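You operate a simulated robot arm through the tools that you are given. There is no shell and no other tool.

You run a simulated robot arm. Do the job below in one go: nothing can be reset, and whatever is moved stays where it is left.

Task
Swap to the lamp on the green switch and turn it up till sensor 2 shows over 225 lux.
Fine: first the red dial to 1 and the red switch off; read the grey light meter and stop at the first mark that does it; leave the pack's other dials and switches.

The check looks at the end state, three seconds after you hand in, the way a careful person would. Anything else that was tipped, shoved, dropped, spilled or broken makes it a failure.

Robot
A 6-joint arm with a fingered hand, fixed in place. Base frame: the origin is on the floor under the middle of its stand, x ahead of it, y to its left, z up. Lengths are in mm, angles in degrees, forces in N, time in s.
It reaches about 1346 mm from its shoulder. Its first joint turns from -149.0 to 149.0 degrees. Payload 3.5 kg.
Tool frame: the origin (TCP) lies between the finger pads and is the grasp point; the fingertips stand 26 mm ahead of it; z points along the fingers, y is the line along which they close. The gripper opens to 132 mm; its body begins 73 mm behind the TCP. The gripper is a hand of 4 fingers: y runs from the thumb to the fingers, the wrist lies at [0, 0, -234] in the tool frame, and closing takes about 1.5 s.
Orientation is that of the tool frame in the base frame, as a unit quaternion [w, x, y, z]. With the fingers straight down and closing along the base's y, the tool's x points along the base's -x, its y along +y and its z along -z.

Tools
- The arm moves only by the tool servo_tool. Its argument "moves" is a list of rows, each an object (a shift or turn left out is 0, a gripper value left out holds the last) with "xyz": the shift along the tool's x, y, z in mm, a list of three; "delta_rot": the turn, a rotation vector about the tool's x, y, z in degrees, a list of three; "gripper": the closure in counts, from 0 (fully open) to 255 (shut). In form: [{"xyz": [tx, ty, tz], "delta_rot": [wx, wy, wz], "gripper": gripper}, ...]. A call has 1 to 20 rows; each row shifts and turns the commanded pose from where the row before left it, along the tool's axes as they then stand. Each row takes 0.2 s and may step no farther than 50 mm and 8.6 degrees from the row before; otherwise, or with a gripper value out of range, the whole call is refused. A pose out of reach is approached as far as the arm can. The call stops where the force on the tool passes 40 N (or 10 N more than at its start, if that is more) or the arm is blocked; 0.2 s more then pass. The fingers move at their own pace (about 108 mm/s each) and stop on an object; they squeeze with about 25 N. The grip force told is the motor's: it shows also when the fingers shut on nothing. Time passes only in rows, and 0.2 s behind the last, so rows that do not move let the fingers close. The reply holds the time, the measured pose of the TCP, the force on the tool along the base axes, the opening and the grip force, in the units named above and with some noise, with the torque about the TCP (base axes, N m) and any sound that the robot's microphone picked up.
- Cameras (640 x 400 px; columns grow to the right, rows downward): "scene" is fixed at [220.5, -498.1, 1387.6]; the picture's right is [0.01, -1.00, 0.00], its down [-0.82, -0.00, -0.58] and it looks along [0.58, 0.00, -0.82] (base axes); focal length 373 px, centre (320, 200). "wrist" rides on the gripper at [68, 2, -97] in the tool frame; the picture's right is [-0.03, 1.00, 0.00], its down [-0.82, -0.02, -0.58] and it looks along [-0.58, -0.01, 0.82] (tool axes); focal length 270 px, centre (320, 200). There is no depth. A picture from a camera that has moved, and an enlarged one, comes with that camera's place and axes in the base frame and with its lens.
- get_image(camera): a new picture of that camera. It takes no simulated time.
- slide_trunk(by): slides the trunk up (or, below 0, down) by that many mm; the arm rides with it, the base frame stays. It gives what a move gives, with no picture.
- hand_shape(shape): the hand has 4 fingers and takes this shape, open, in about a second: jaw (thumb against the fingers, like two jaws); tri (thumb and two fingers); tip (a fingertip pinch); poke (one finger out to press); point (the index stretched); flat (the hand flat); cup (the hand cupped); fist (a fist). The gripper value then closes the fingers along that shape, each until it touches; the sizes above hold for jaw. It gives what a move gives, with no picture.
- zoom(camera, box): a new picture of the part [left, top, right, bottom] of that camera's present view, enlarged. It takes no simulated time.
- job_done(): hands the job in; it is judged then, once.

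Places have to be worked out from the pictures, the camera data and where the tool is seen. Open the gripper and draw the arm clear of the work before you hand the job in, unless the task says otherwise.

The tools are called as a command line: name --argument value ..., lists and objects as JSON in quotes. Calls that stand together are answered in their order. servo_tool: Moves the arm, as the interface text tells. Its arguments: {"type":"object","properties":{"moves":{"type":"array"}},"required":["moves"]} The other tools are called the same way: slide_trunk (by) moves the trunk up or down; hand_shape (shape) gives the hand a shape; get_image (camera) takes a picture; zoom (camera, box) takes an enlarged picture of a part of a camera's view; job_done () hands the job in.

At the start:

```text
t: 0.0
ee_pos: [479.9, -361.3, 1035.8]
tool_rot: [0.0, 0.0, 1.0, 0.0]
contact_force: [-0.3, -0.4, 0.7]
wrist_torque: [-0.01, 0.0, 0.01]
width: 131.8
grip_force: 0.0
shape: jaw
trunk travel left (down, up): [-935.0, 35.0]
```

scene: 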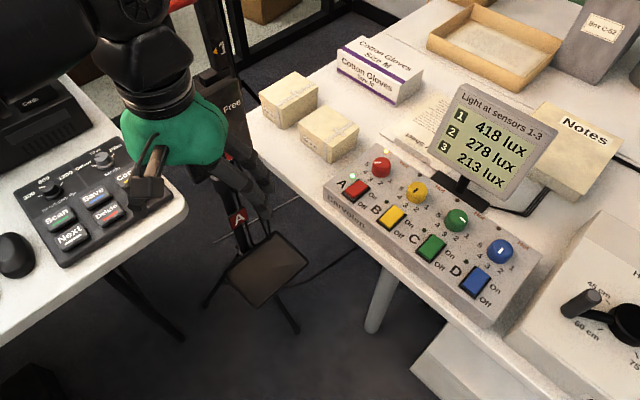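
wrist: 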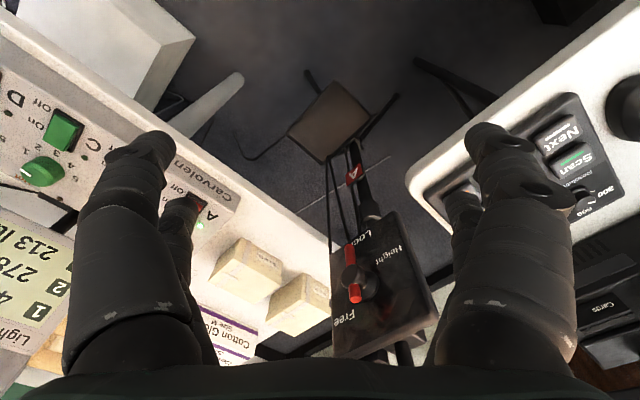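

I start by looking closely at the power pack and the meter in the scene camera.

zoom --camera "scene" --box '[320, 140, 560, 330]'

zoom --camera "scene" --box '[330, 140, 430, 240]'

zoom --camera "scene" --box '[400, 190, 500, 280]'

zoom --camera "scene" --box '[430, 70, 560, 200]'

```text
2.11 times, centred on (440, 235) of scene
camera zoom: at [220.5, -498.1, 1387.6], right [0.01, -1.0, 0.0], down [-0.82, 0.0, -0.58], along [0.58, 0.0, -0.82], focal length 785 px, centre (67, 126)
```

zoom: 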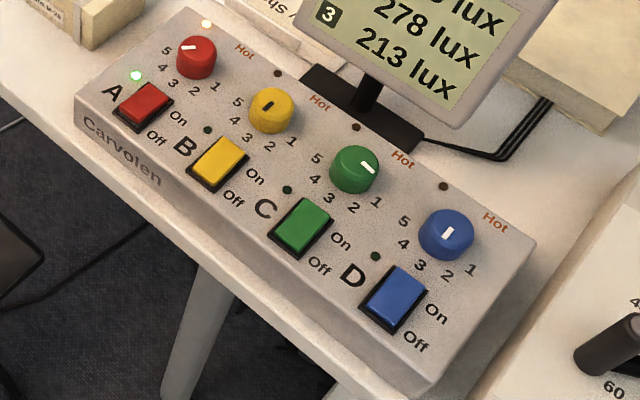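

```text
4.00 times, centred on (380, 190) of scene
camera zoom: at [220.5, -498.1, 1387.6], right [0.01, -1.0, 0.0], down [-0.82, 0.0, -0.58], along [0.58, 0.0, -0.82], focal length 1491 px, centre (80, 240)
```

zoom: 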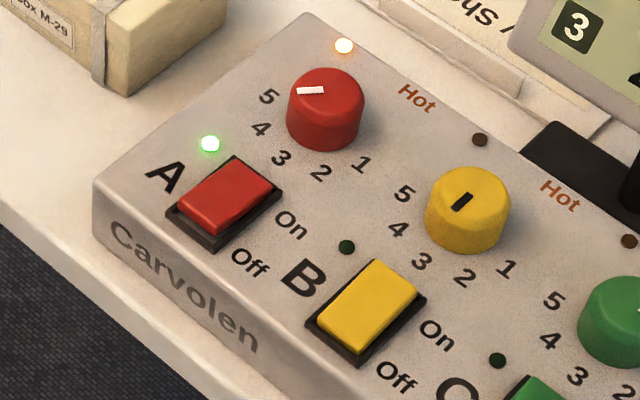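

```text
4.44 times, centred on (450, 235) of scene
camera zoom: at [220.5, -498.1, 1387.6], right [0.01, -1.0, 0.0], down [-0.82, 0.0, -0.58], along [0.58, 0.0, -0.82], focal length 1657 px, centre (-258, 44)
```

zoom: 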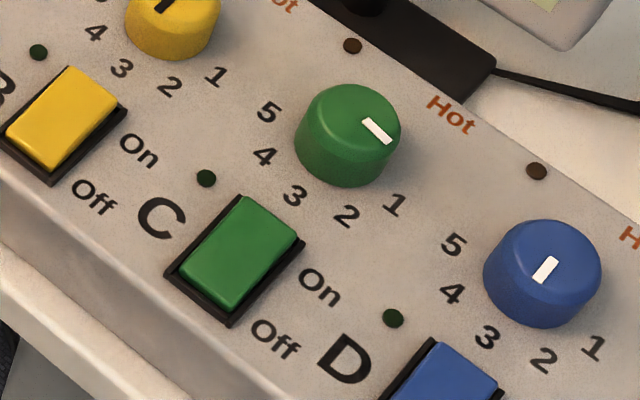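

```text
3.08 times, centred on (495, 135) of scene
camera zoom: at [220.5, -498.1, 1387.6], right [0.01, -1.0, 0.0], down [-0.82, 0.0, -0.58], along [0.58, 0.0, -0.82], focal length 1147 px, centre (-218, 400)
```

zoom: 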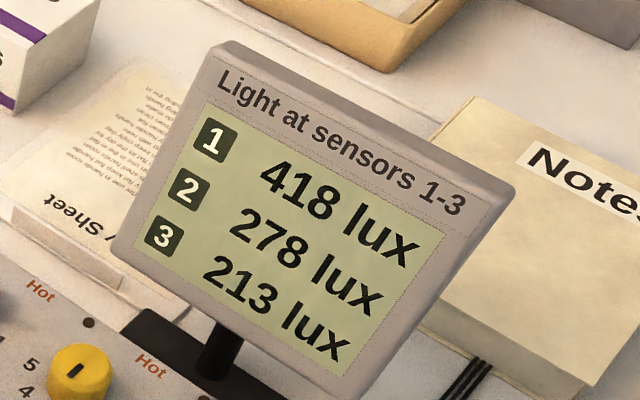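

The pack has its row of dials running at about 45° in the base frame, top panel near z≈790, with red at about (720,-625) and blue at about (527,-817). I'll move the hand sideways in free space and yaw 45° so the wrist camera sees the pack from its front.

servo_tool --moves '[{"xyz": [0, -40, 0]}, {"xyz": [0, -40, 0]}, {"xyz": [0, -40, 0]}, {"xyz": [0, -40, 0]}, {"xyz": [0, -40, 0]}, {"xyz": [0, -40, 0]}, {"delta_rot": [0, 0, 7.5]}, {"delta_rot": [0, 0, 7.5]}, {"delta_rot": [0, 0, 7.5]}, {"delta_rot": [0, 0, 7.5]}, {"delta_rot": [0, 0, 7.5]}, {"delta_rot": [0, 0, 7.5]}]'

get_image --camera "wrist"

get_image --camera "scene"

```text
t: 2.6
ee_pos: [479.5, -601.7, 1035.7]
tool_rot: [-0.001, 0.383, 0.924, 0.0]
contact_force: [-0.7, -0.1, -0.1]
wrist_torque: [-0.01, 0.0, -0.02]
width: 131.7
grip_force: 0.0
shape: jaw
trunk travel left (down, up): [-935.0, 35.0]
```

```text
taken
camera wrist: at [433.1, -551.8, 1132.5], right [0.73, 0.69, 0.0], down [0.56, -0.59, 0.58], along [0.4, -0.42, -0.82], focal length 270 px, centre (320, 200)
```

wrist: 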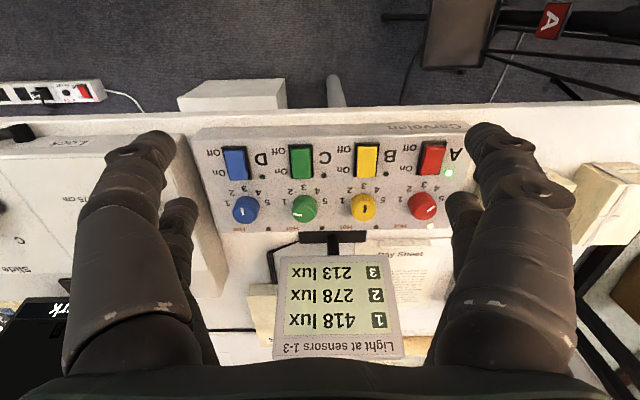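

```text
taken
```

scene: 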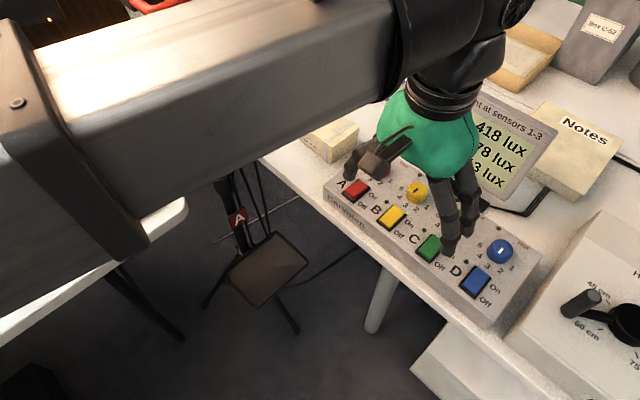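

The wrist camera now sees the whole pack and the meter. I zoom into it for accurate landmarks.

zoom --camera "wrist" --box '[330, 110, 480, 240]'

zoom --camera "wrist" --box '[190, 110, 340, 240]'

zoom --camera "wrist" --box '[260, 220, 420, 370]'

zoom --camera "scene" --box '[330, 50, 530, 270]'

```text
3.08 times, centred on (405, 175) of wrist
camera zoom: at [433.1, -551.8, 1132.5], right [0.73, 0.69, 0.0], down [0.56, -0.59, 0.58], along [0.4, -0.42, -0.82], focal length 832 px, centre (58, 277)
```

zoom: 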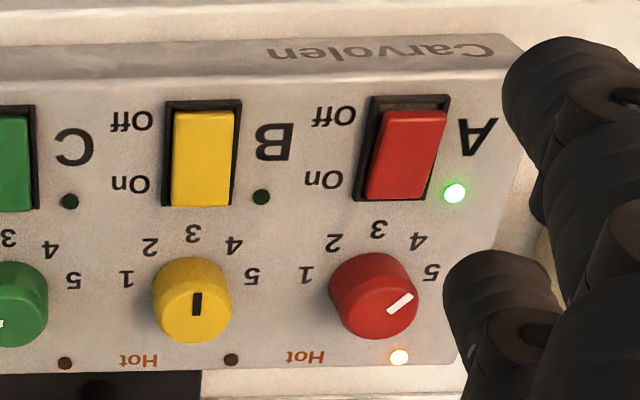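

```text
3.08 times, centred on (265, 175) of wrist
camera zoom: at [433.1, -551.8, 1132.5], right [0.73, 0.69, 0.0], down [0.56, -0.59, 0.58], along [0.4, -0.42, -0.82], focal length 832 px, centre (489, 277)
```

zoom: 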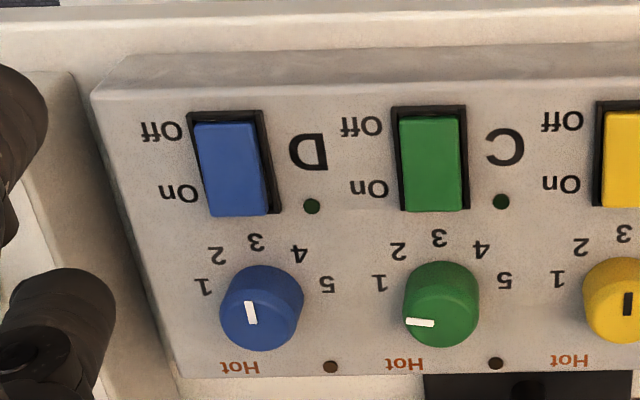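

```text
2.67 times, centred on (340, 295) of wrist
camera zoom: at [433.1, -551.8, 1132.5], right [0.73, 0.69, 0.0], down [0.56, -0.59, 0.58], along [0.4, -0.42, -0.82], focal length 721 px, centre (267, -53)
```

zoom: 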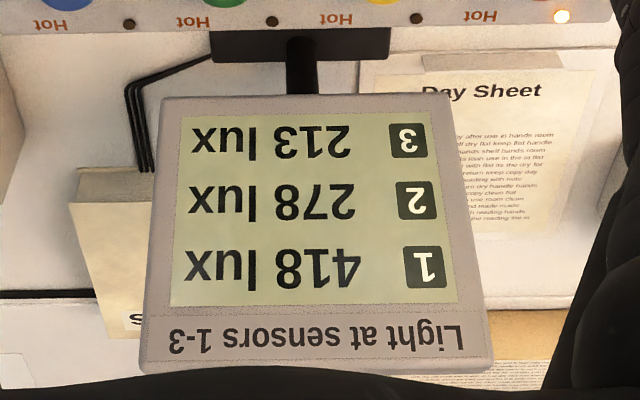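

```text
1.82 times, centred on (430, 160) of scene
camera zoom: at [220.5, -498.1, 1387.6], right [0.01, -1.0, 0.0], down [-0.82, 0.0, -0.58], along [0.58, 0.0, -0.82], focal length 678 px, centre (120, 273)
```

zoom: 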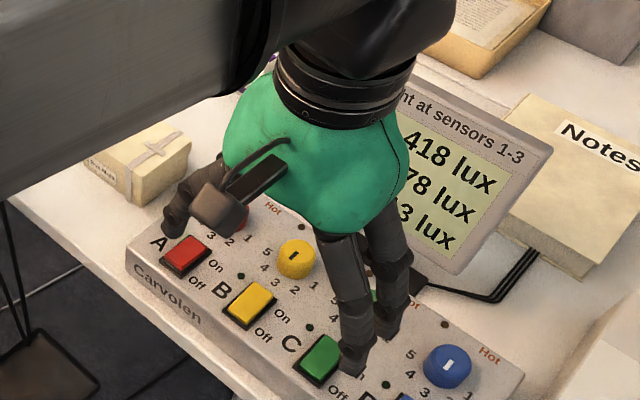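

The display of the meter overhangs close behind the yellow/green dials, so I'll need care there. I check how the fingertip-pinch hand shape looks while still high above the pack.

hand_shape --shape "tip"

get_image --camera "wrist"

zoom --camera "scene" --box '[330, 50, 530, 270]'

```text
t: 3.5
ee_pos: [479.3, -601.5, 1036.1]
tool_rot: [0.0, 0.382, 0.924, 0.0]
contact_force: [-0.8, 0.2, -0.5]
wrist_torque: [-0.01, 0.0, 0.01]
width: 131.9
grip_force: 0.0
shape: tip
trunk travel left (down, up): [-935.0, 35.0]
```

```text
taken
camera wrist: at [432.9, -551.9, 1132.5], right [0.72, 0.69, 0.0], down [0.56, -0.59, 0.58], along [0.4, -0.42, -0.82], focal length 270 px, centre (320, 200)
```

wrist: 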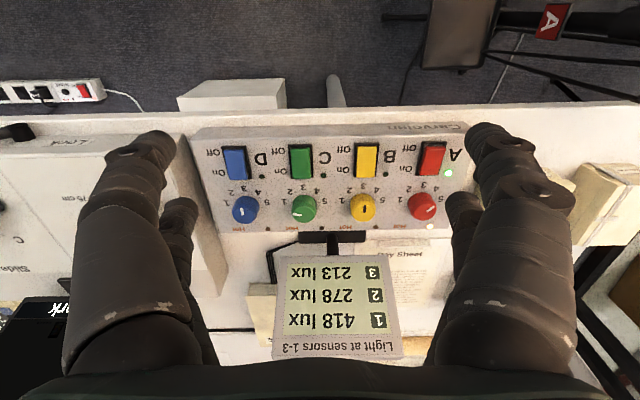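

```text
1.82 times, centred on (430, 160) of scene
camera zoom: at [220.5, -498.1, 1387.6], right [0.01, -1.0, 0.0], down [-0.82, 0.0, -0.58], along [0.58, 0.0, -0.82], focal length 678 px, centre (120, 273)
```

zoom: 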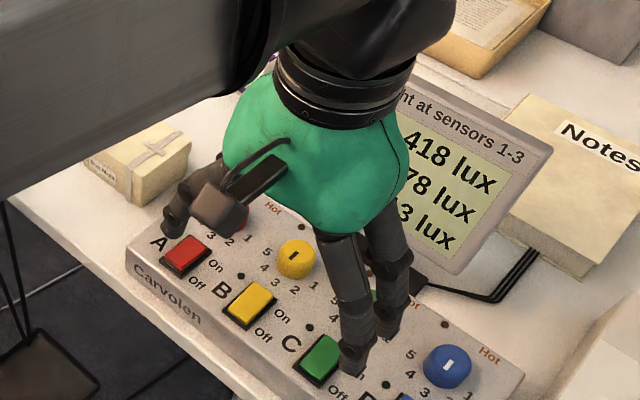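

Open, "tip" looks like "jaw". I close it partway in free air to see how the fingers travel.

servo_tool --moves '[{"gripper": 140}, {}, {}, {}, {}, {}]'

get_image --camera "wrist"

zoom --camera "scene" --box '[330, 50, 530, 270]'

```text
t: 4.9
ee_pos: [479.5, -601.7, 1037.0]
tool_rot: [0.0, 0.382, 0.924, 0.0]
contact_force: [-0.5, 1.1, 0.0]
wrist_torque: [-0.01, -0.01, -0.01]
width: 60.1
grip_force: 0.1
shape: tip
trunk travel left (down, up): [-935.0, 35.0]
```

```text
taken
camera wrist: at [433.0, -551.9, 1132.5], right [0.72, 0.69, 0.0], down [0.56, -0.59, 0.58], along [0.4, -0.42, -0.82], focal length 270 px, centre (320, 200)
```

wrist: 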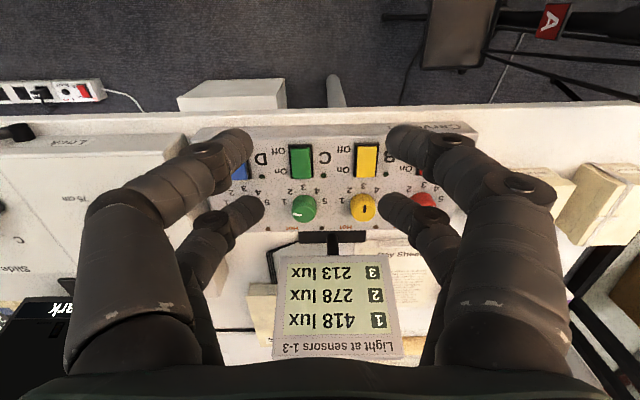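

```text
1.82 times, centred on (430, 160) of scene
camera zoom: at [220.5, -498.1, 1387.6], right [0.01, -1.0, 0.0], down [-0.82, 0.0, -0.58], along [0.58, 0.0, -0.82], focal length 678 px, centre (120, 273)
```

zoom: 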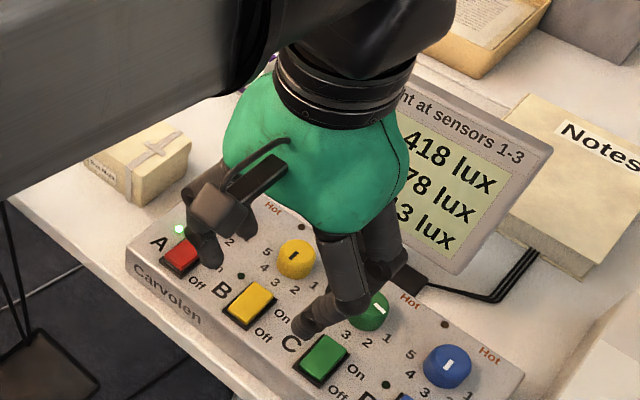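

The hand is two fingers against two. I compare other shapes (tri, poke) before choosing.

hand_shape --shape "poke"

get_image --camera "wrist"

zoom --camera "scene" --box '[330, 50, 530, 270]'

```text
t: 5.8
ee_pos: [479.3, -600.5, 1036.2]
tool_rot: [-0.001, 0.383, 0.924, 0.001]
contact_force: [0.1, 0.5, -0.3]
wrist_torque: [0.0, 0.02, 0.01]
width: 0.2
grip_force: 0.0
shape: poke
trunk travel left (down, up): [-935.0, 35.0]
```

```text
taken
camera wrist: at [433.0, -551.9, 1132.5], right [0.72, 0.69, 0.0], down [0.56, -0.59, 0.58], along [0.4, -0.42, -0.82], focal length 270 px, centre (320, 200)
```

wrist: 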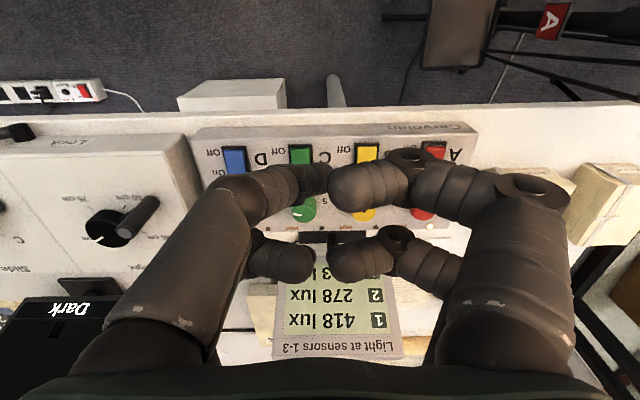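

```text
1.82 times, centred on (430, 160) of scene
camera zoom: at [220.5, -498.1, 1387.6], right [0.01, -1.0, 0.0], down [-0.82, 0.0, -0.58], along [0.58, 0.0, -0.82], focal length 678 px, centre (120, 273)
```

zoom: 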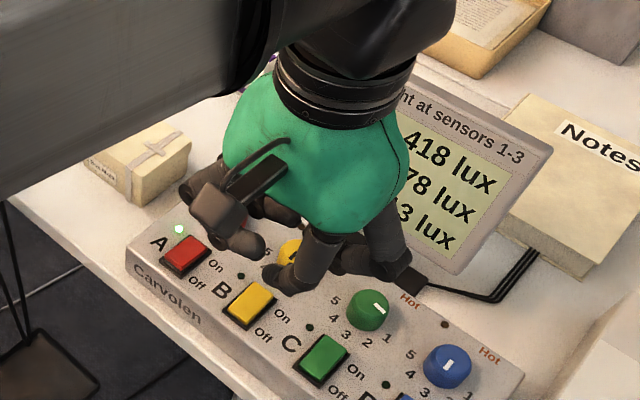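

Poke extends one finger only modestly beyond the others. I look at "point" and "tri" as well.

hand_shape --shape "point"

get_image --camera "wrist"

zoom --camera "scene" --box '[330, 50, 530, 270]'

hand_shape --shape "tri"

servo_tool --moves '[{"gripper": 170}, {}, {}, {}, {}, {}]'

get_image --camera "wrist"

zoom --camera "scene" --box '[330, 50, 530, 270]'

```text
t: 6.7
ee_pos: [479.6, -600.8, 1036.3]
tool_rot: [0.0, 0.383, 0.924, 0.0]
contact_force: [0.1, 0.4, 0.5]
wrist_torque: [0.02, 0.01, -0.01]
width: 0.0
grip_force: 0.0
shape: point
trunk travel left (down, up): [-935.0, 35.0]
```

```text
taken
camera wrist: at [433.0, -551.9, 1132.5], right [0.72, 0.69, 0.0], down [0.56, -0.59, 0.58], along [0.4, -0.42, -0.82], focal length 270 px, centre (320, 200)
```

wrist: 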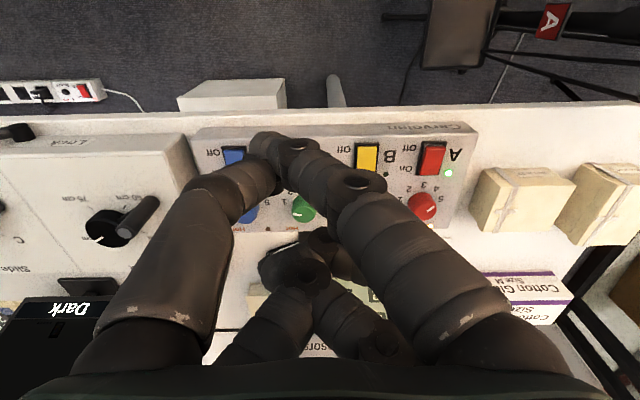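

```text
1.82 times, centred on (430, 160) of scene
camera zoom: at [220.5, -498.1, 1387.6], right [0.01, -1.0, 0.0], down [-0.82, 0.0, -0.58], along [0.58, 0.0, -0.82], focal length 678 px, centre (120, 273)
```

zoom: 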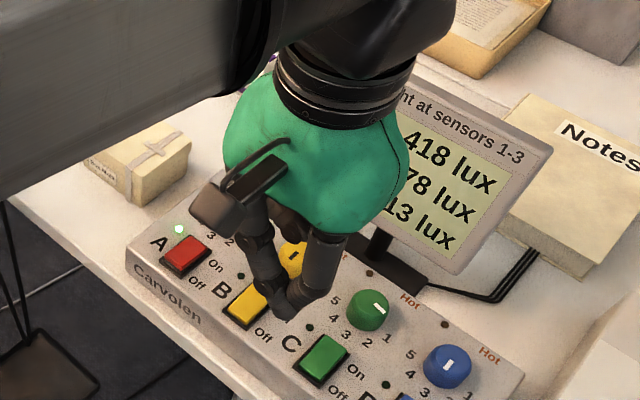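

```text
t: 7.6
ee_pos: [479.1, -602.0, 1036.2]
tool_rot: [0.0, 0.382, 0.924, 0.0]
contact_force: [0.6, -0.2, 0.9]
wrist_torque: [0.01, -0.01, 0.01]
width: 132.0
grip_force: 0.1
shape: tri
trunk travel left (down, up): [-935.0, 35.0]
```

```text
t: 9.0
ee_pos: [479.3, -599.6, 1036.5]
tool_rot: [0.0, 0.383, 0.924, 0.0]
contact_force: [0.0, -0.3, -0.1]
wrist_torque: [0.02, 0.01, 0.01]
width: 44.4
grip_force: 0.2
shape: tri
trunk travel left (down, up): [-935.0, 35.0]
```

```text
taken
camera wrist: at [433.0, -551.9, 1132.5], right [0.72, 0.69, 0.0], down [0.56, -0.59, 0.58], along [0.4, -0.42, -0.82], focal length 270 px, centre (320, 200)
```

wrist: 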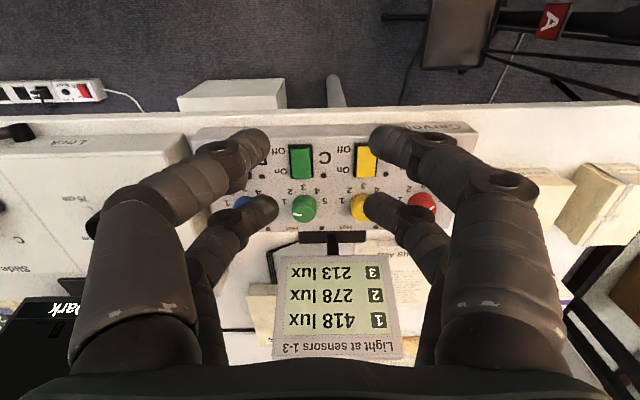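

```text
1.82 times, centred on (430, 160) of scene
camera zoom: at [220.5, -498.1, 1387.6], right [0.01, -1.0, 0.0], down [-0.82, 0.0, -0.58], along [0.58, 0.0, -0.82], focal length 678 px, centre (120, 273)
```

zoom: 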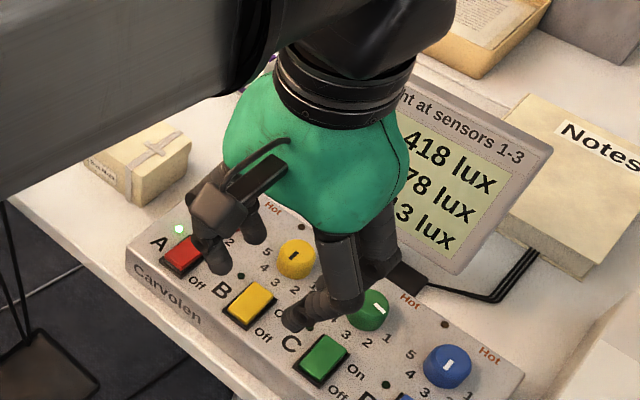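

The four fingers form a 44 mm-by-closing rectangle, which should grip a ~40 mm dial at four points, and "poke" puts one fingertip on the tool axis. Now I take two side-shifted, lower wrist views with the fingers open to triangulate the panel exactly.

hand_shape --shape "jaw"

servo_tool --moves '[{"xyz": [0, 40, 20], "gripper": 0}, {"xyz": [0, 40, 20]}, {"xyz": [0, 40, 20]}, {}, {}]'

get_image --camera "wrist"

zoom --camera "wrist" --box '[230, 110, 400, 230]'

zoom --camera "wrist" --box '[100, 110, 270, 230]'

```text
t: 9.9
ee_pos: [479.8, -601.5, 1035.4]
tool_rot: [0.0, 0.383, 0.924, 0.0]
contact_force: [-0.2, -1.0, 0.4]
wrist_torque: [-0.02, -0.01, 0.02]
width: 131.9
grip_force: 0.1
shape: jaw
trunk travel left (down, up): [-935.0, 35.0]
```

```text
t: 11.1
ee_pos: [566.3, -515.8, 1038.3]
tool_rot: [0.0, 0.383, 0.924, 0.001]
contact_force: [-0.3, -0.4, -0.7]
wrist_torque: [-0.01, 0.01, 0.04]
width: 132.0
grip_force: 0.1
shape: jaw
out of reach, approached as far as the arm can: row 1, 2, 3
trunk travel left (down, up): [-935.0, 35.0]
```

```text
taken
camera wrist: at [519.9, -467.0, 1132.5], right [0.72, 0.69, 0.0], down [0.56, -0.59, 0.58], along [0.4, -0.42, -0.82], focal length 270 px, centre (320, 200)
```

wrist: 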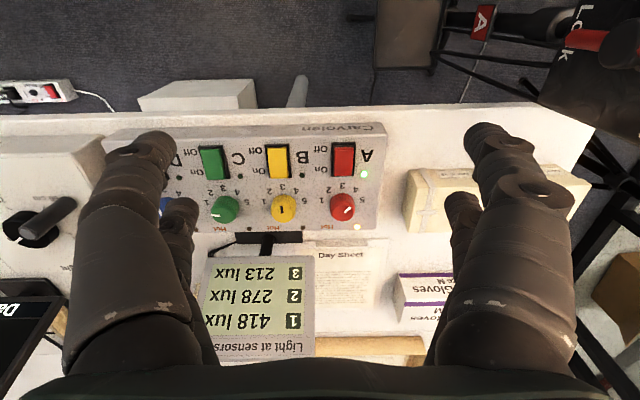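

```text
3.33 times, centred on (315, 170) of wrist
camera zoom: at [519.9, -467.0, 1132.5], right [0.72, 0.69, 0.0], down [0.56, -0.59, 0.58], along [0.4, -0.42, -0.82], focal length 901 px, centre (337, 300)
```

zoom: 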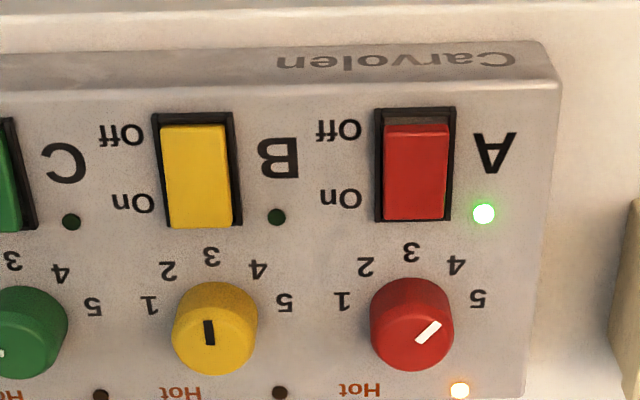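

```text
3.33 times, centred on (185, 170) of wrist
camera zoom: at [519.9, -467.0, 1132.5], right [0.72, 0.69, 0.0], down [0.56, -0.59, 0.58], along [0.4, -0.42, -0.82], focal length 901 px, centre (770, 300)
```

zoom: 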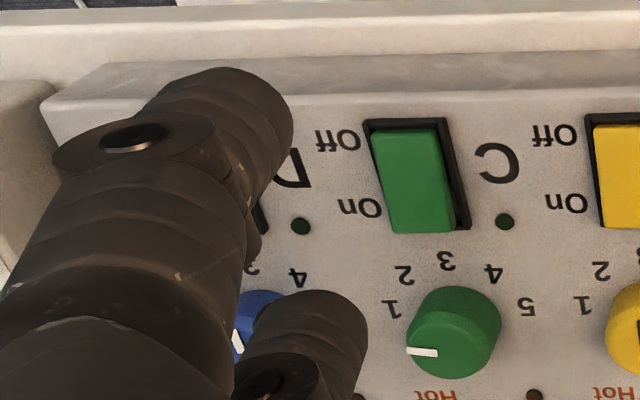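

Triangulation gives a level panel at z≈794, dials ~36 mm wide and 23 mm tall: red dial ≈(712,-622), green dial ≈(586,-748), red switch ≈(661,-570), green switch ≈(534,-696); pack yaw is 45°. The arm cannot reach lower with the trunk this high, so I undo the unreached downward command, then slide the trunk down a bit while the hand is clear in front of the pack.

servo_tool --moves '[{"xyz": [0, 0, -30]}, {"xyz": [0, 0, -30]}, {}]'

```text
t: 11.9
ee_pos: [566.1, -515.5, 1036.3]
tool_rot: [0.001, 0.382, 0.924, -0.001]
contact_force: [-0.6, 0.2, 0.5]
wrist_torque: [0.04, -0.03, -0.04]
width: 131.9
grip_force: 0.0
shape: jaw
out of reach, approached as far as the arm can: row 1, 2
trunk travel left (down, up): [-935.0, 35.0]
```

The command is restored to the actual height. I now slide the trunk down 100 mm and look.

slide_trunk --by -100

get_image --camera "scene"

get_image --camera "wrist"

```text
t: 13.2
ee_pos: [565.9, -515.9, 936.5]
tool_rot: [0.0, 0.383, 0.924, 0.0]
contact_force: [0.0, 0.0, 0.7]
wrist_torque: [-0.01, -0.04, -0.01]
width: 132.0
grip_force: 0.0
shape: jaw
trunk travel left (down, up): [-835.0, 135.0]
```

```text
taken
```

scene: 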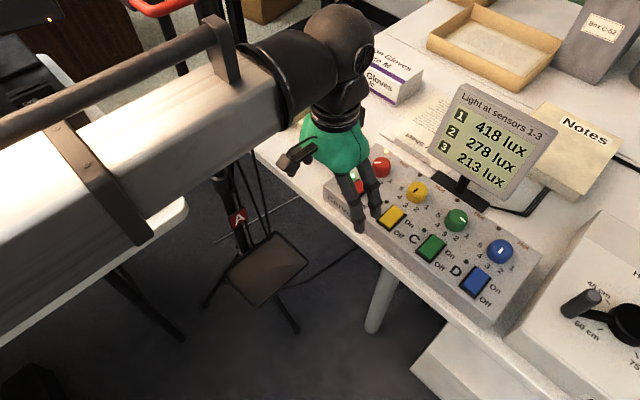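

```text
taken
camera wrist: at [519.9, -467.0, 1032.6], right [0.72, 0.69, 0.0], down [0.56, -0.59, 0.58], along [0.4, -0.42, -0.82], focal length 270 px, centre (320, 200)
```

wrist: 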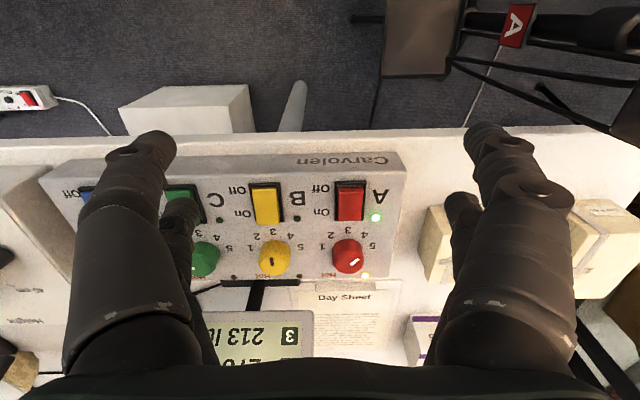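

Reach follows the trunk. I raise the arm within its own range first, then lower the trunk more so the working height (~820) lies inside the arm's range.

servo_tool --moves '[{"xyz": [0, 0, -40]}, {"xyz": [0, 0, -40]}, {"xyz": [0, 0, -40]}, {"xyz": [0, 0, -30]}, {}]'

slide_trunk --by -80

get_image --camera "scene"

```text
t: 14.4
ee_pos: [566.4, -516.6, 936.5]
tool_rot: [0.0, 0.383, 0.924, 0.0]
contact_force: [-0.3, -0.3, 0.3]
wrist_torque: [0.01, -0.02, -0.01]
width: 132.3
grip_force: 0.0
shape: jaw
out of reach, approached as far as the arm can: row 1, 2, 3, 4
trunk travel left (down, up): [-835.0, 135.0]
```

```text
t: 15.6
ee_pos: [566.6, -516.0, 857.5]
tool_rot: [0.001, 0.382, 0.924, 0.0]
contact_force: [0.5, 0.4, 0.7]
wrist_torque: [0.02, -0.02, 0.0]
width: 131.9
grip_force: 0.1
shape: jaw
trunk travel left (down, up): [-755.0, 215.0]
```

```text
taken
```

scene: 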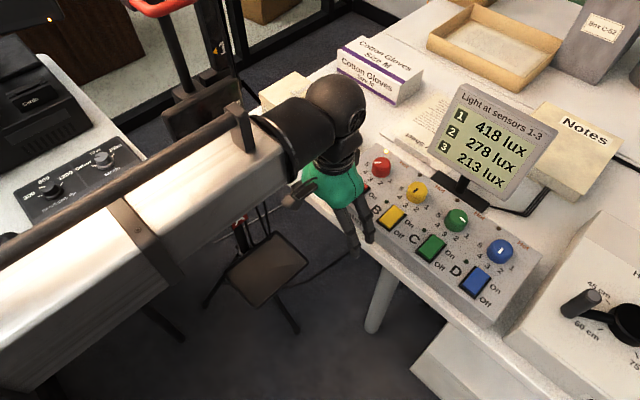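

The arm did not move in z at all — height evidently comes only from the trunk (SCARA-like arm). I undo the unreached upward command so command and measurement agree again.

servo_tool --moves '[{"xyz": [0, 0, 40]}, {"xyz": [0, 0, 40]}, {"xyz": [0, 0, 40]}, {"xyz": [0, 0, 30]}, {}]'

get_image --camera "wrist"

```text
t: 16.8
ee_pos: [566.2, -516.1, 857.4]
tool_rot: [0.001, 0.383, 0.924, 0.0]
contact_force: [0.6, -0.4, -0.5]
wrist_torque: [-0.02, 0.0, 0.01]
width: 131.8
grip_force: 0.1
shape: jaw
out of reach, approached as far as the arm can: row 1, 2, 3, 4
trunk travel left (down, up): [-755.0, 215.0]
```

```text
taken
camera wrist: at [519.9, -467.0, 952.5], right [0.72, 0.69, 0.0], down [0.56, -0.59, 0.58], along [0.4, -0.42, -0.82], focal length 270 px, centre (320, 200)
```

wrist: 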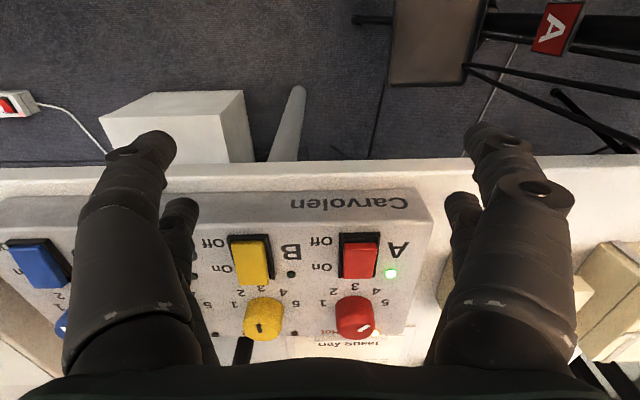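

The display's lower edge works out to about 86 mm behind the dial row, so a vertical hand over a dial clears it. I raise 40 mm and move over the red dial (712,-622) with open fingers to check the alignment.

slide_trunk --by 40

servo_tool --moves '[{"xyz": [-44.5, 7, 0]}, {"xyz": [-44.5, 7, 0]}, {"xyz": [-44.5, 7, 0]}, {"xyz": [-44.5, 7, 0]}, {}, {}]'

get_image --camera "wrist"

get_image --camera "scene"

```text
t: 17.6
ee_pos: [565.8, -517.1, 897.5]
tool_rot: [0.0, 0.382, 0.924, 0.0]
contact_force: [0.3, 0.0, 1.0]
wrist_torque: [0.01, 0.02, 0.01]
width: 132.0
grip_force: 0.0
shape: jaw
trunk travel left (down, up): [-795.0, 175.0]
```

```text
t: 19.0
ee_pos: [713.2, -623.2, 896.9]
tool_rot: [0.001, 0.382, 0.924, 0.0]
contact_force: [-0.8, 0.2, -0.4]
wrist_torque: [-0.01, -0.02, -0.03]
width: 131.7
grip_force: 0.1
shape: jaw
trunk travel left (down, up): [-795.0, 175.0]
```

```text
taken
camera wrist: at [666.2, -573.8, 992.6], right [0.72, 0.69, 0.0], down [0.56, -0.59, 0.58], along [0.4, -0.42, -0.82], focal length 270 px, centre (320, 200)
```

wrist: 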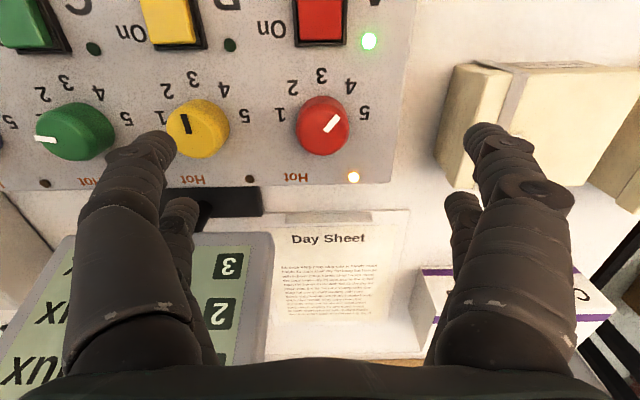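

```text
taken
```

scene: 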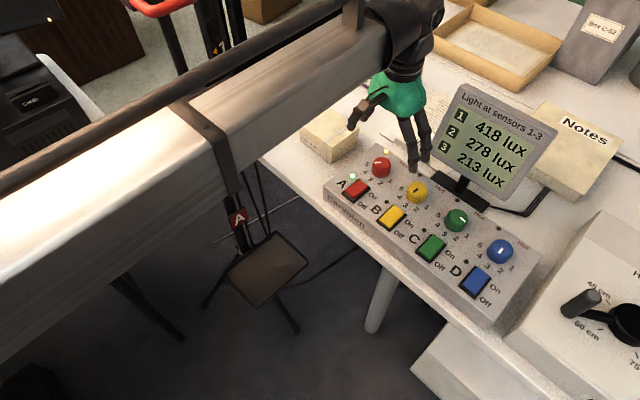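

The red dial is nearly under the tool axis. I zoom to measure the residual offset and the pointer direction.

zoom --camera "wrist" --box '[260, 60, 390, 200]'

zoom --camera "wrist" --box '[20, 60, 240, 200]'

```text
2.86 times, centred on (325, 130) of wrist
camera zoom: at [666.2, -573.8, 992.6], right [0.72, 0.69, 0.0], down [0.56, -0.59, 0.58], along [0.4, -0.42, -0.82], focal length 772 px, centre (306, 400)
```

zoom: 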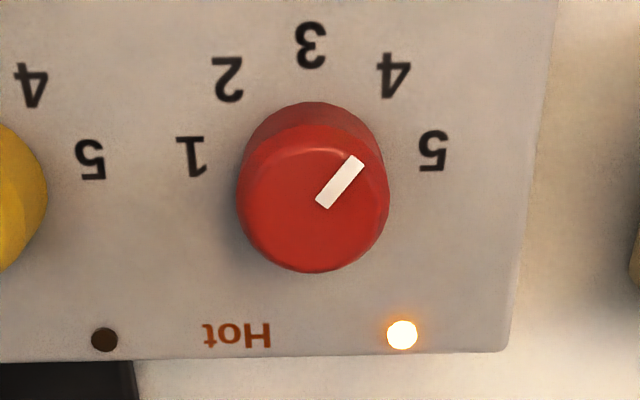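

```text
2.86 times, centred on (130, 130) of wrist
camera zoom: at [666.2, -573.8, 992.6], right [0.72, 0.69, 0.0], down [0.56, -0.59, 0.58], along [0.4, -0.42, -0.82], focal length 772 px, centre (863, 400)
```

zoom: 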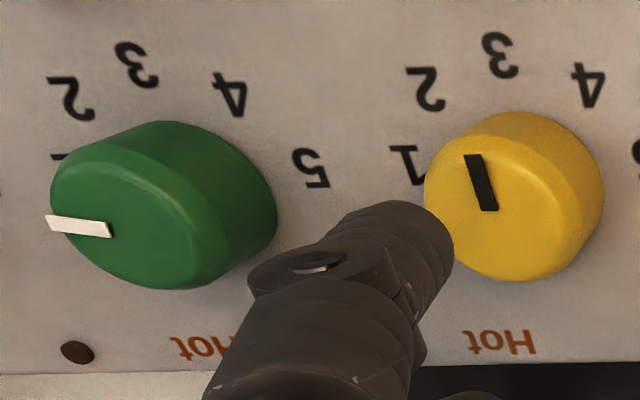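

The pointer is clearly at 4, and the dial centre lies about 1.3 mm toward A and 0.9 mm toward the front of the tool axis. I centre the hand, narrow the fingers to ~57 mm, and pre-turn the hand so it has room for the counter-clockwise (seen from above) twist from 4 to 1.

servo_tool --moves '[{"xyz": [0.9, 1.3, 0], "gripper": 145}, {"delta_rot": [0, 0, 7.5]}, {"delta_rot": [0, 0, 7.5]}, {"delta_rot": [0, 0, 7.5]}, {"delta_rot": [0, 0, 7.5]}, {"delta_rot": [0, 0, 7.5]}, {"delta_rot": [0, 0, 7.5]}, {"delta_rot": [0, 0, 7.5]}, {"delta_rot": [0, 0, 7.5]}, {}, {}]'

get_image --camera "wrist"

get_image --camera "scene"

```text
t: 21.4
ee_pos: [712.1, -621.1, 896.3]
tool_rot: [0.001, 0.794, 0.608, -0.001]
contact_force: [-0.9, -0.1, -0.5]
wrist_torque: [0.03, 0.0, -0.02]
width: 57.2
grip_force: 0.1
shape: jaw
trunk travel left (down, up): [-795.0, 175.0]
```

```text
taken
camera wrist: at [732.5, -555.4, 992.5], right [0.96, -0.28, 0.0], down [-0.23, -0.78, 0.58], along [-0.16, -0.55, -0.82], focal length 270 px, centre (320, 200)
```

wrist: 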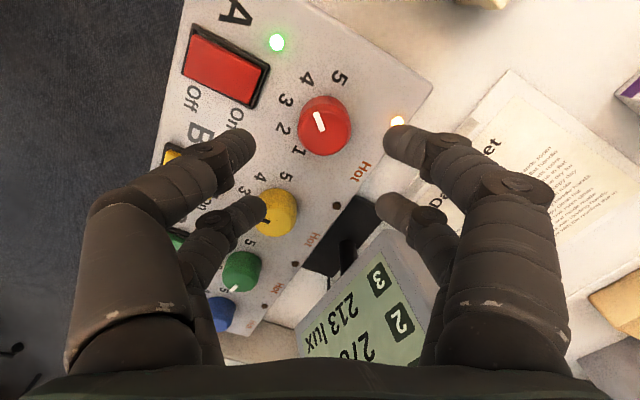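

```text
taken
```

scene: 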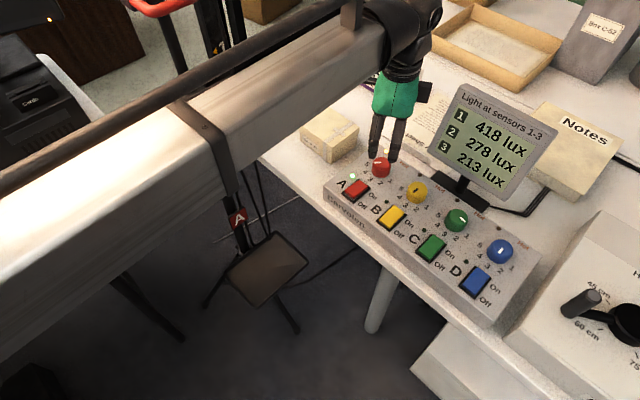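

Rotation by +60° works. I zoom to check the centring on the dial in this orientation.

zoom --camera "wrist" --box '[260, 60, 390, 200]'

servo_tool --moves '[{}]'

servo_tool --moves '[{}]'

servo_tool --moves '[{}]'

```text
2.86 times, centred on (325, 130) of wrist
camera zoom: at [732.5, -555.4, 992.5], right [0.96, -0.28, 0.0], down [-0.23, -0.78, 0.58], along [-0.16, -0.55, -0.82], focal length 772 px, centre (306, 400)
```

zoom: 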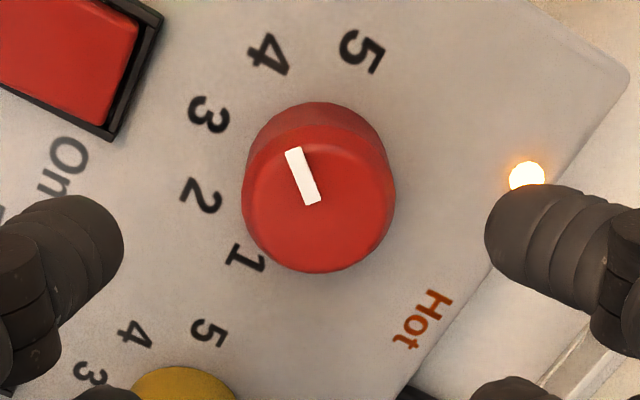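

```text
t: 21.8
ee_pos: [712.5, -622.0, 896.6]
tool_rot: [0.0, 0.793, 0.609, -0.001]
contact_force: [0.9, 0.2, -0.6]
wrist_torque: [0.0, -0.01, 0.0]
width: 57.4
grip_force: 0.0
shape: jaw
trunk travel left (down, up): [-795.0, 175.0]
```

```text
t: 22.2
ee_pos: [712.1, -621.1, 897.3]
tool_rot: [0.0, 0.793, 0.609, 0.0]
contact_force: [0.5, -0.3, -0.9]
wrist_torque: [-0.05, 0.0, -0.05]
width: 57.2
grip_force: 0.1
shape: jaw
trunk travel left (down, up): [-795.0, 175.0]
```

```text
t: 22.6
ee_pos: [711.2, -621.6, 896.9]
tool_rot: [0.0, 0.793, 0.609, 0.0]
contact_force: [0.2, 0.0, -0.1]
wrist_torque: [0.01, 0.01, -0.01]
width: 57.6
grip_force: 0.1
shape: jaw
trunk travel left (down, up): [-795.0, 175.0]
```

Both views together put the dial centre about 2.7 mm along +y and 1.2 mm along −x of the tool now. I shift by that and check again.

servo_tool --moves '[{"xyz": [-1.2, 2.7, 0]}, {}, {}]'

zoom --camera "wrist" --box '[260, 60, 390, 200]'

```text
t: 23.4
ee_pos: [714.4, -622.7, 895.9]
tool_rot: [0.001, 0.793, 0.609, -0.001]
contact_force: [0.1, -0.2, -0.4]
wrist_torque: [0.01, 0.0, -0.01]
width: 57.6
grip_force: 0.0
shape: jaw
trunk travel left (down, up): [-795.0, 175.0]
```

```text
2.86 times, centred on (325, 130) of wrist
camera zoom: at [735.0, -557.1, 992.5], right [0.96, -0.28, 0.0], down [-0.23, -0.78, 0.58], along [-0.16, -0.55, -0.82], focal length 772 px, centre (306, 400)
```

zoom: 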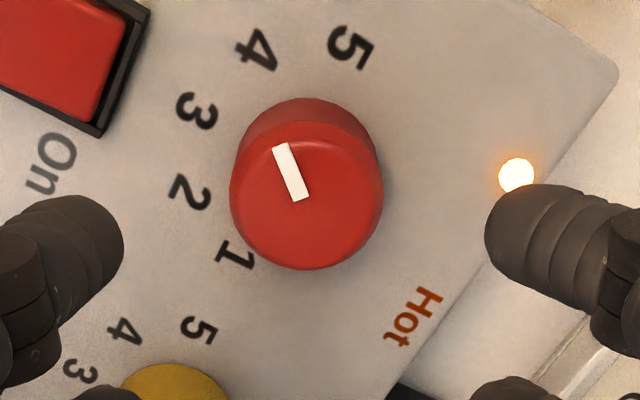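

The dial is now centred between the fingers. I descend by trunk in two steps, watching the force.

slide_trunk --by -45

get_image --camera "wrist"

zoom --camera "scene" --box '[320, 90, 480, 200]'

```text
t: 24.3
ee_pos: [714.8, -622.2, 852.7]
tool_rot: [0.0, 0.793, 0.609, 0.0]
contact_force: [0.4, 0.6, 0.4]
wrist_torque: [0.0, 0.04, -0.02]
width: 57.5
grip_force: 0.0
shape: jaw
trunk travel left (down, up): [-750.0, 220.0]
```

```text
taken
camera wrist: at [734.9, -557.1, 947.5], right [0.96, -0.28, 0.0], down [-0.23, -0.78, 0.58], along [-0.16, -0.55, -0.82], focal length 270 px, centre (320, 200)
```

wrist: 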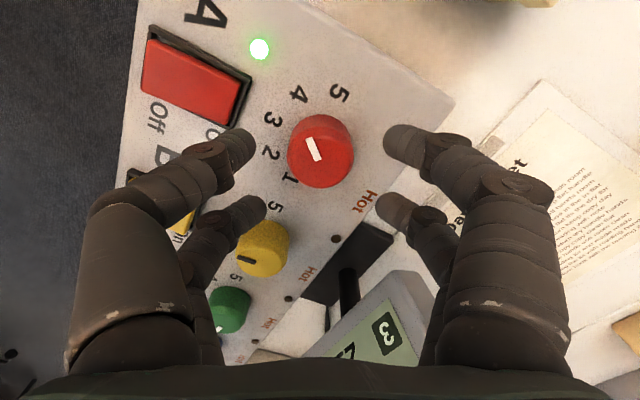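

```text
3.64 times, centred on (400, 145) of scene
camera zoom: at [220.5, -498.1, 1387.6], right [0.01, -1.0, 0.0], down [-0.82, 0.0, -0.58], along [0.58, 0.0, -0.82], focal length 1355 px, centre (29, 400)
```

zoom: 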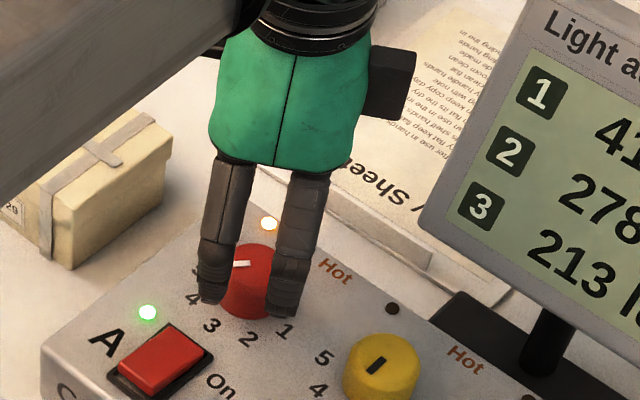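

Clear view; at this opening the front finger would come close to the rear edge of the red rocker, so I narrow to ~36 mm first (dial is ~36 mm, fingers sit at the corners), then check before going lower.

servo_tool --moves '[{"gripper": 185}, {}, {}, {}]'

get_image --camera "wrist"

zoom --camera "scene" --box '[320, 90, 480, 200]'

```text
t: 25.3
ee_pos: [714.4, -621.8, 852.1]
tool_rot: [0.0, 0.794, 0.608, -0.001]
contact_force: [0.3, -0.5, 0.2]
wrist_torque: [0.01, -0.04, -0.02]
width: 36.8
grip_force: 0.1
shape: jaw
trunk travel left (down, up): [-750.0, 220.0]
```

```text
taken
camera wrist: at [735.0, -557.1, 947.5], right [0.96, -0.28, 0.0], down [-0.23, -0.78, 0.58], along [-0.16, -0.55, -0.82], focal length 270 px, centre (320, 200)
```

wrist: 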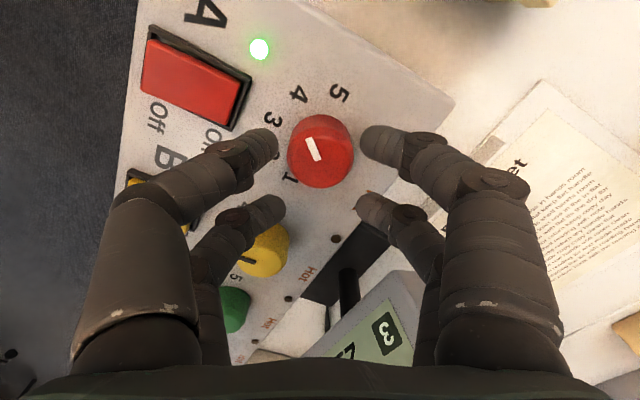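

```text
3.64 times, centred on (400, 145) of scene
camera zoom: at [220.5, -498.1, 1387.6], right [0.01, -1.0, 0.0], down [-0.82, 0.0, -0.58], along [0.58, 0.0, -0.82], focal length 1355 px, centre (29, 400)
```

zoom: 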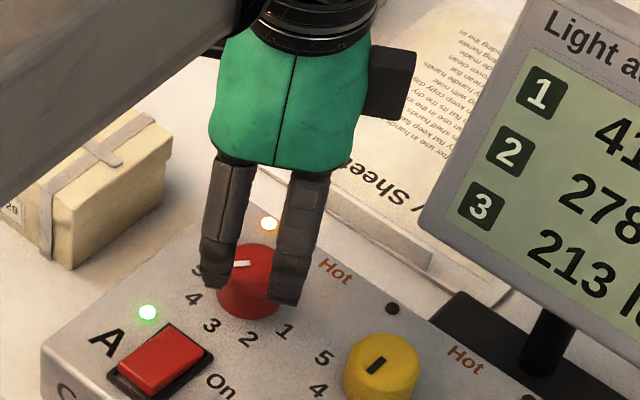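

Let me zoom on the dial to verify the fore-aft (tool x) centring more exactly at this closer range.

zoom --camera "wrist" --box '[250, 90, 390, 220]'

```text
3.08 times, centred on (320, 155) of wrist
camera zoom: at [735.0, -557.1, 947.5], right [0.96, -0.28, 0.0], down [-0.23, -0.78, 0.58], along [-0.16, -0.55, -0.82], focal length 832 px, centre (320, 338)
```

zoom: 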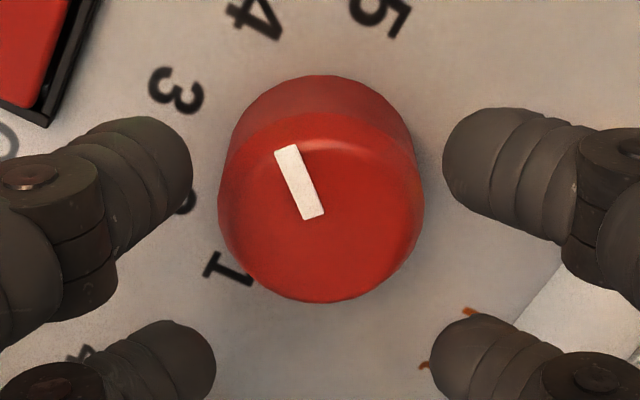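

Centring is within ~1 mm. I descend 26 mm to bring the fingertips beside the dial.

slide_trunk --by -20

slide_trunk --by -6

zoom --camera "wrist" --box '[230, 90, 410, 230]'

zoom --camera "scene" --box '[340, 120, 440, 200]'

```text
t: 26.0
ee_pos: [715.3, -623.5, 831.3]
tool_rot: [-0.001, 0.794, 0.609, 0.0]
contact_force: [0.2, 0.1, -0.4]
wrist_torque: [0.01, 0.03, 0.01]
width: 36.7
grip_force: 0.1
shape: jaw
trunk travel left (down, up): [-730.0, 240.0]
```

```text
t: 26.5
ee_pos: [714.6, -622.8, 825.7]
tool_rot: [0.0, 0.793, 0.609, -0.001]
contact_force: [-0.7, 0.2, -0.8]
wrist_torque: [0.02, 0.03, 0.0]
width: 36.6
grip_force: 0.0
shape: jaw
trunk travel left (down, up): [-724.0, 246.0]
```

```text
2.86 times, centred on (320, 160) of wrist
camera zoom: at [734.9, -557.1, 921.5], right [0.96, -0.28, 0.0], down [-0.23, -0.78, 0.58], along [-0.16, -0.55, -0.82], focal length 772 px, centre (320, 314)
```

zoom: 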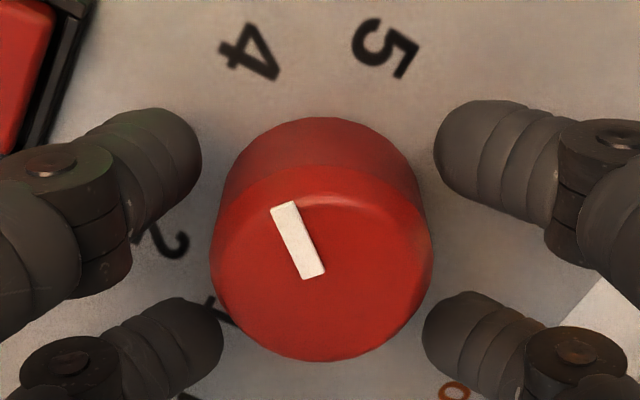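

```text
5.00 times, centred on (390, 160) of scene
camera zoom: at [220.5, -498.1, 1387.6], right [0.01, -1.0, 0.0], down [-0.82, 0.0, -0.58], along [0.58, 0.0, -0.82], focal length 1864 px, centre (-30, 400)
```

zoom: 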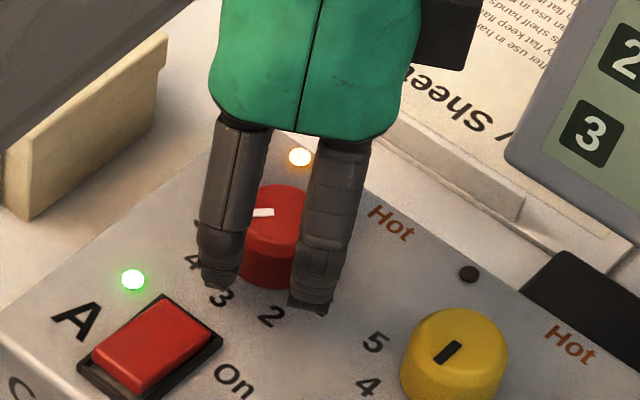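

The four tips surround the red dial evenly. I close the fingers to grip it and read width and force.

servo_tool --moves '[{"gripper": 215}, {}, {}]'

servo_tool --moves '[{"gripper": 240}, {}, {}]'

zoom --camera "wrist" --box '[230, 90, 410, 230]'

```text
t: 27.3
ee_pos: [714.8, -624.1, 825.7]
tool_rot: [0.0, 0.793, 0.609, 0.0]
contact_force: [-0.1, -0.6, 0.1]
wrist_torque: [0.02, 0.0, 0.01]
width: 21.0
grip_force: 0.2
shape: jaw
trunk travel left (down, up): [-724.0, 246.0]
```

```text
t: 28.1
ee_pos: [715.2, -622.6, 824.8]
tool_rot: [0.001, 0.793, 0.609, 0.0]
contact_force: [2.7, -1.0, -1.4]
wrist_torque: [-0.12, -0.16, -0.02]
width: 8.8
grip_force: 25.5
shape: jaw
trunk travel left (down, up): [-724.0, 246.0]
```

```text
2.86 times, centred on (320, 160) of wrist
camera zoom: at [735.3, -557.3, 921.3], right [0.96, -0.28, 0.0], down [-0.23, -0.78, 0.58], along [-0.16, -0.55, -0.82], focal length 772 px, centre (320, 314)
```

zoom: 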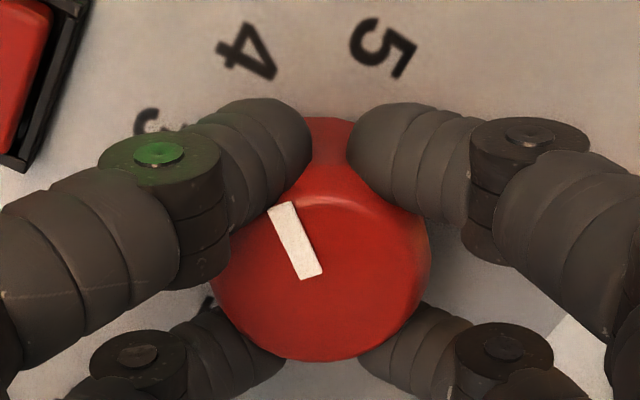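

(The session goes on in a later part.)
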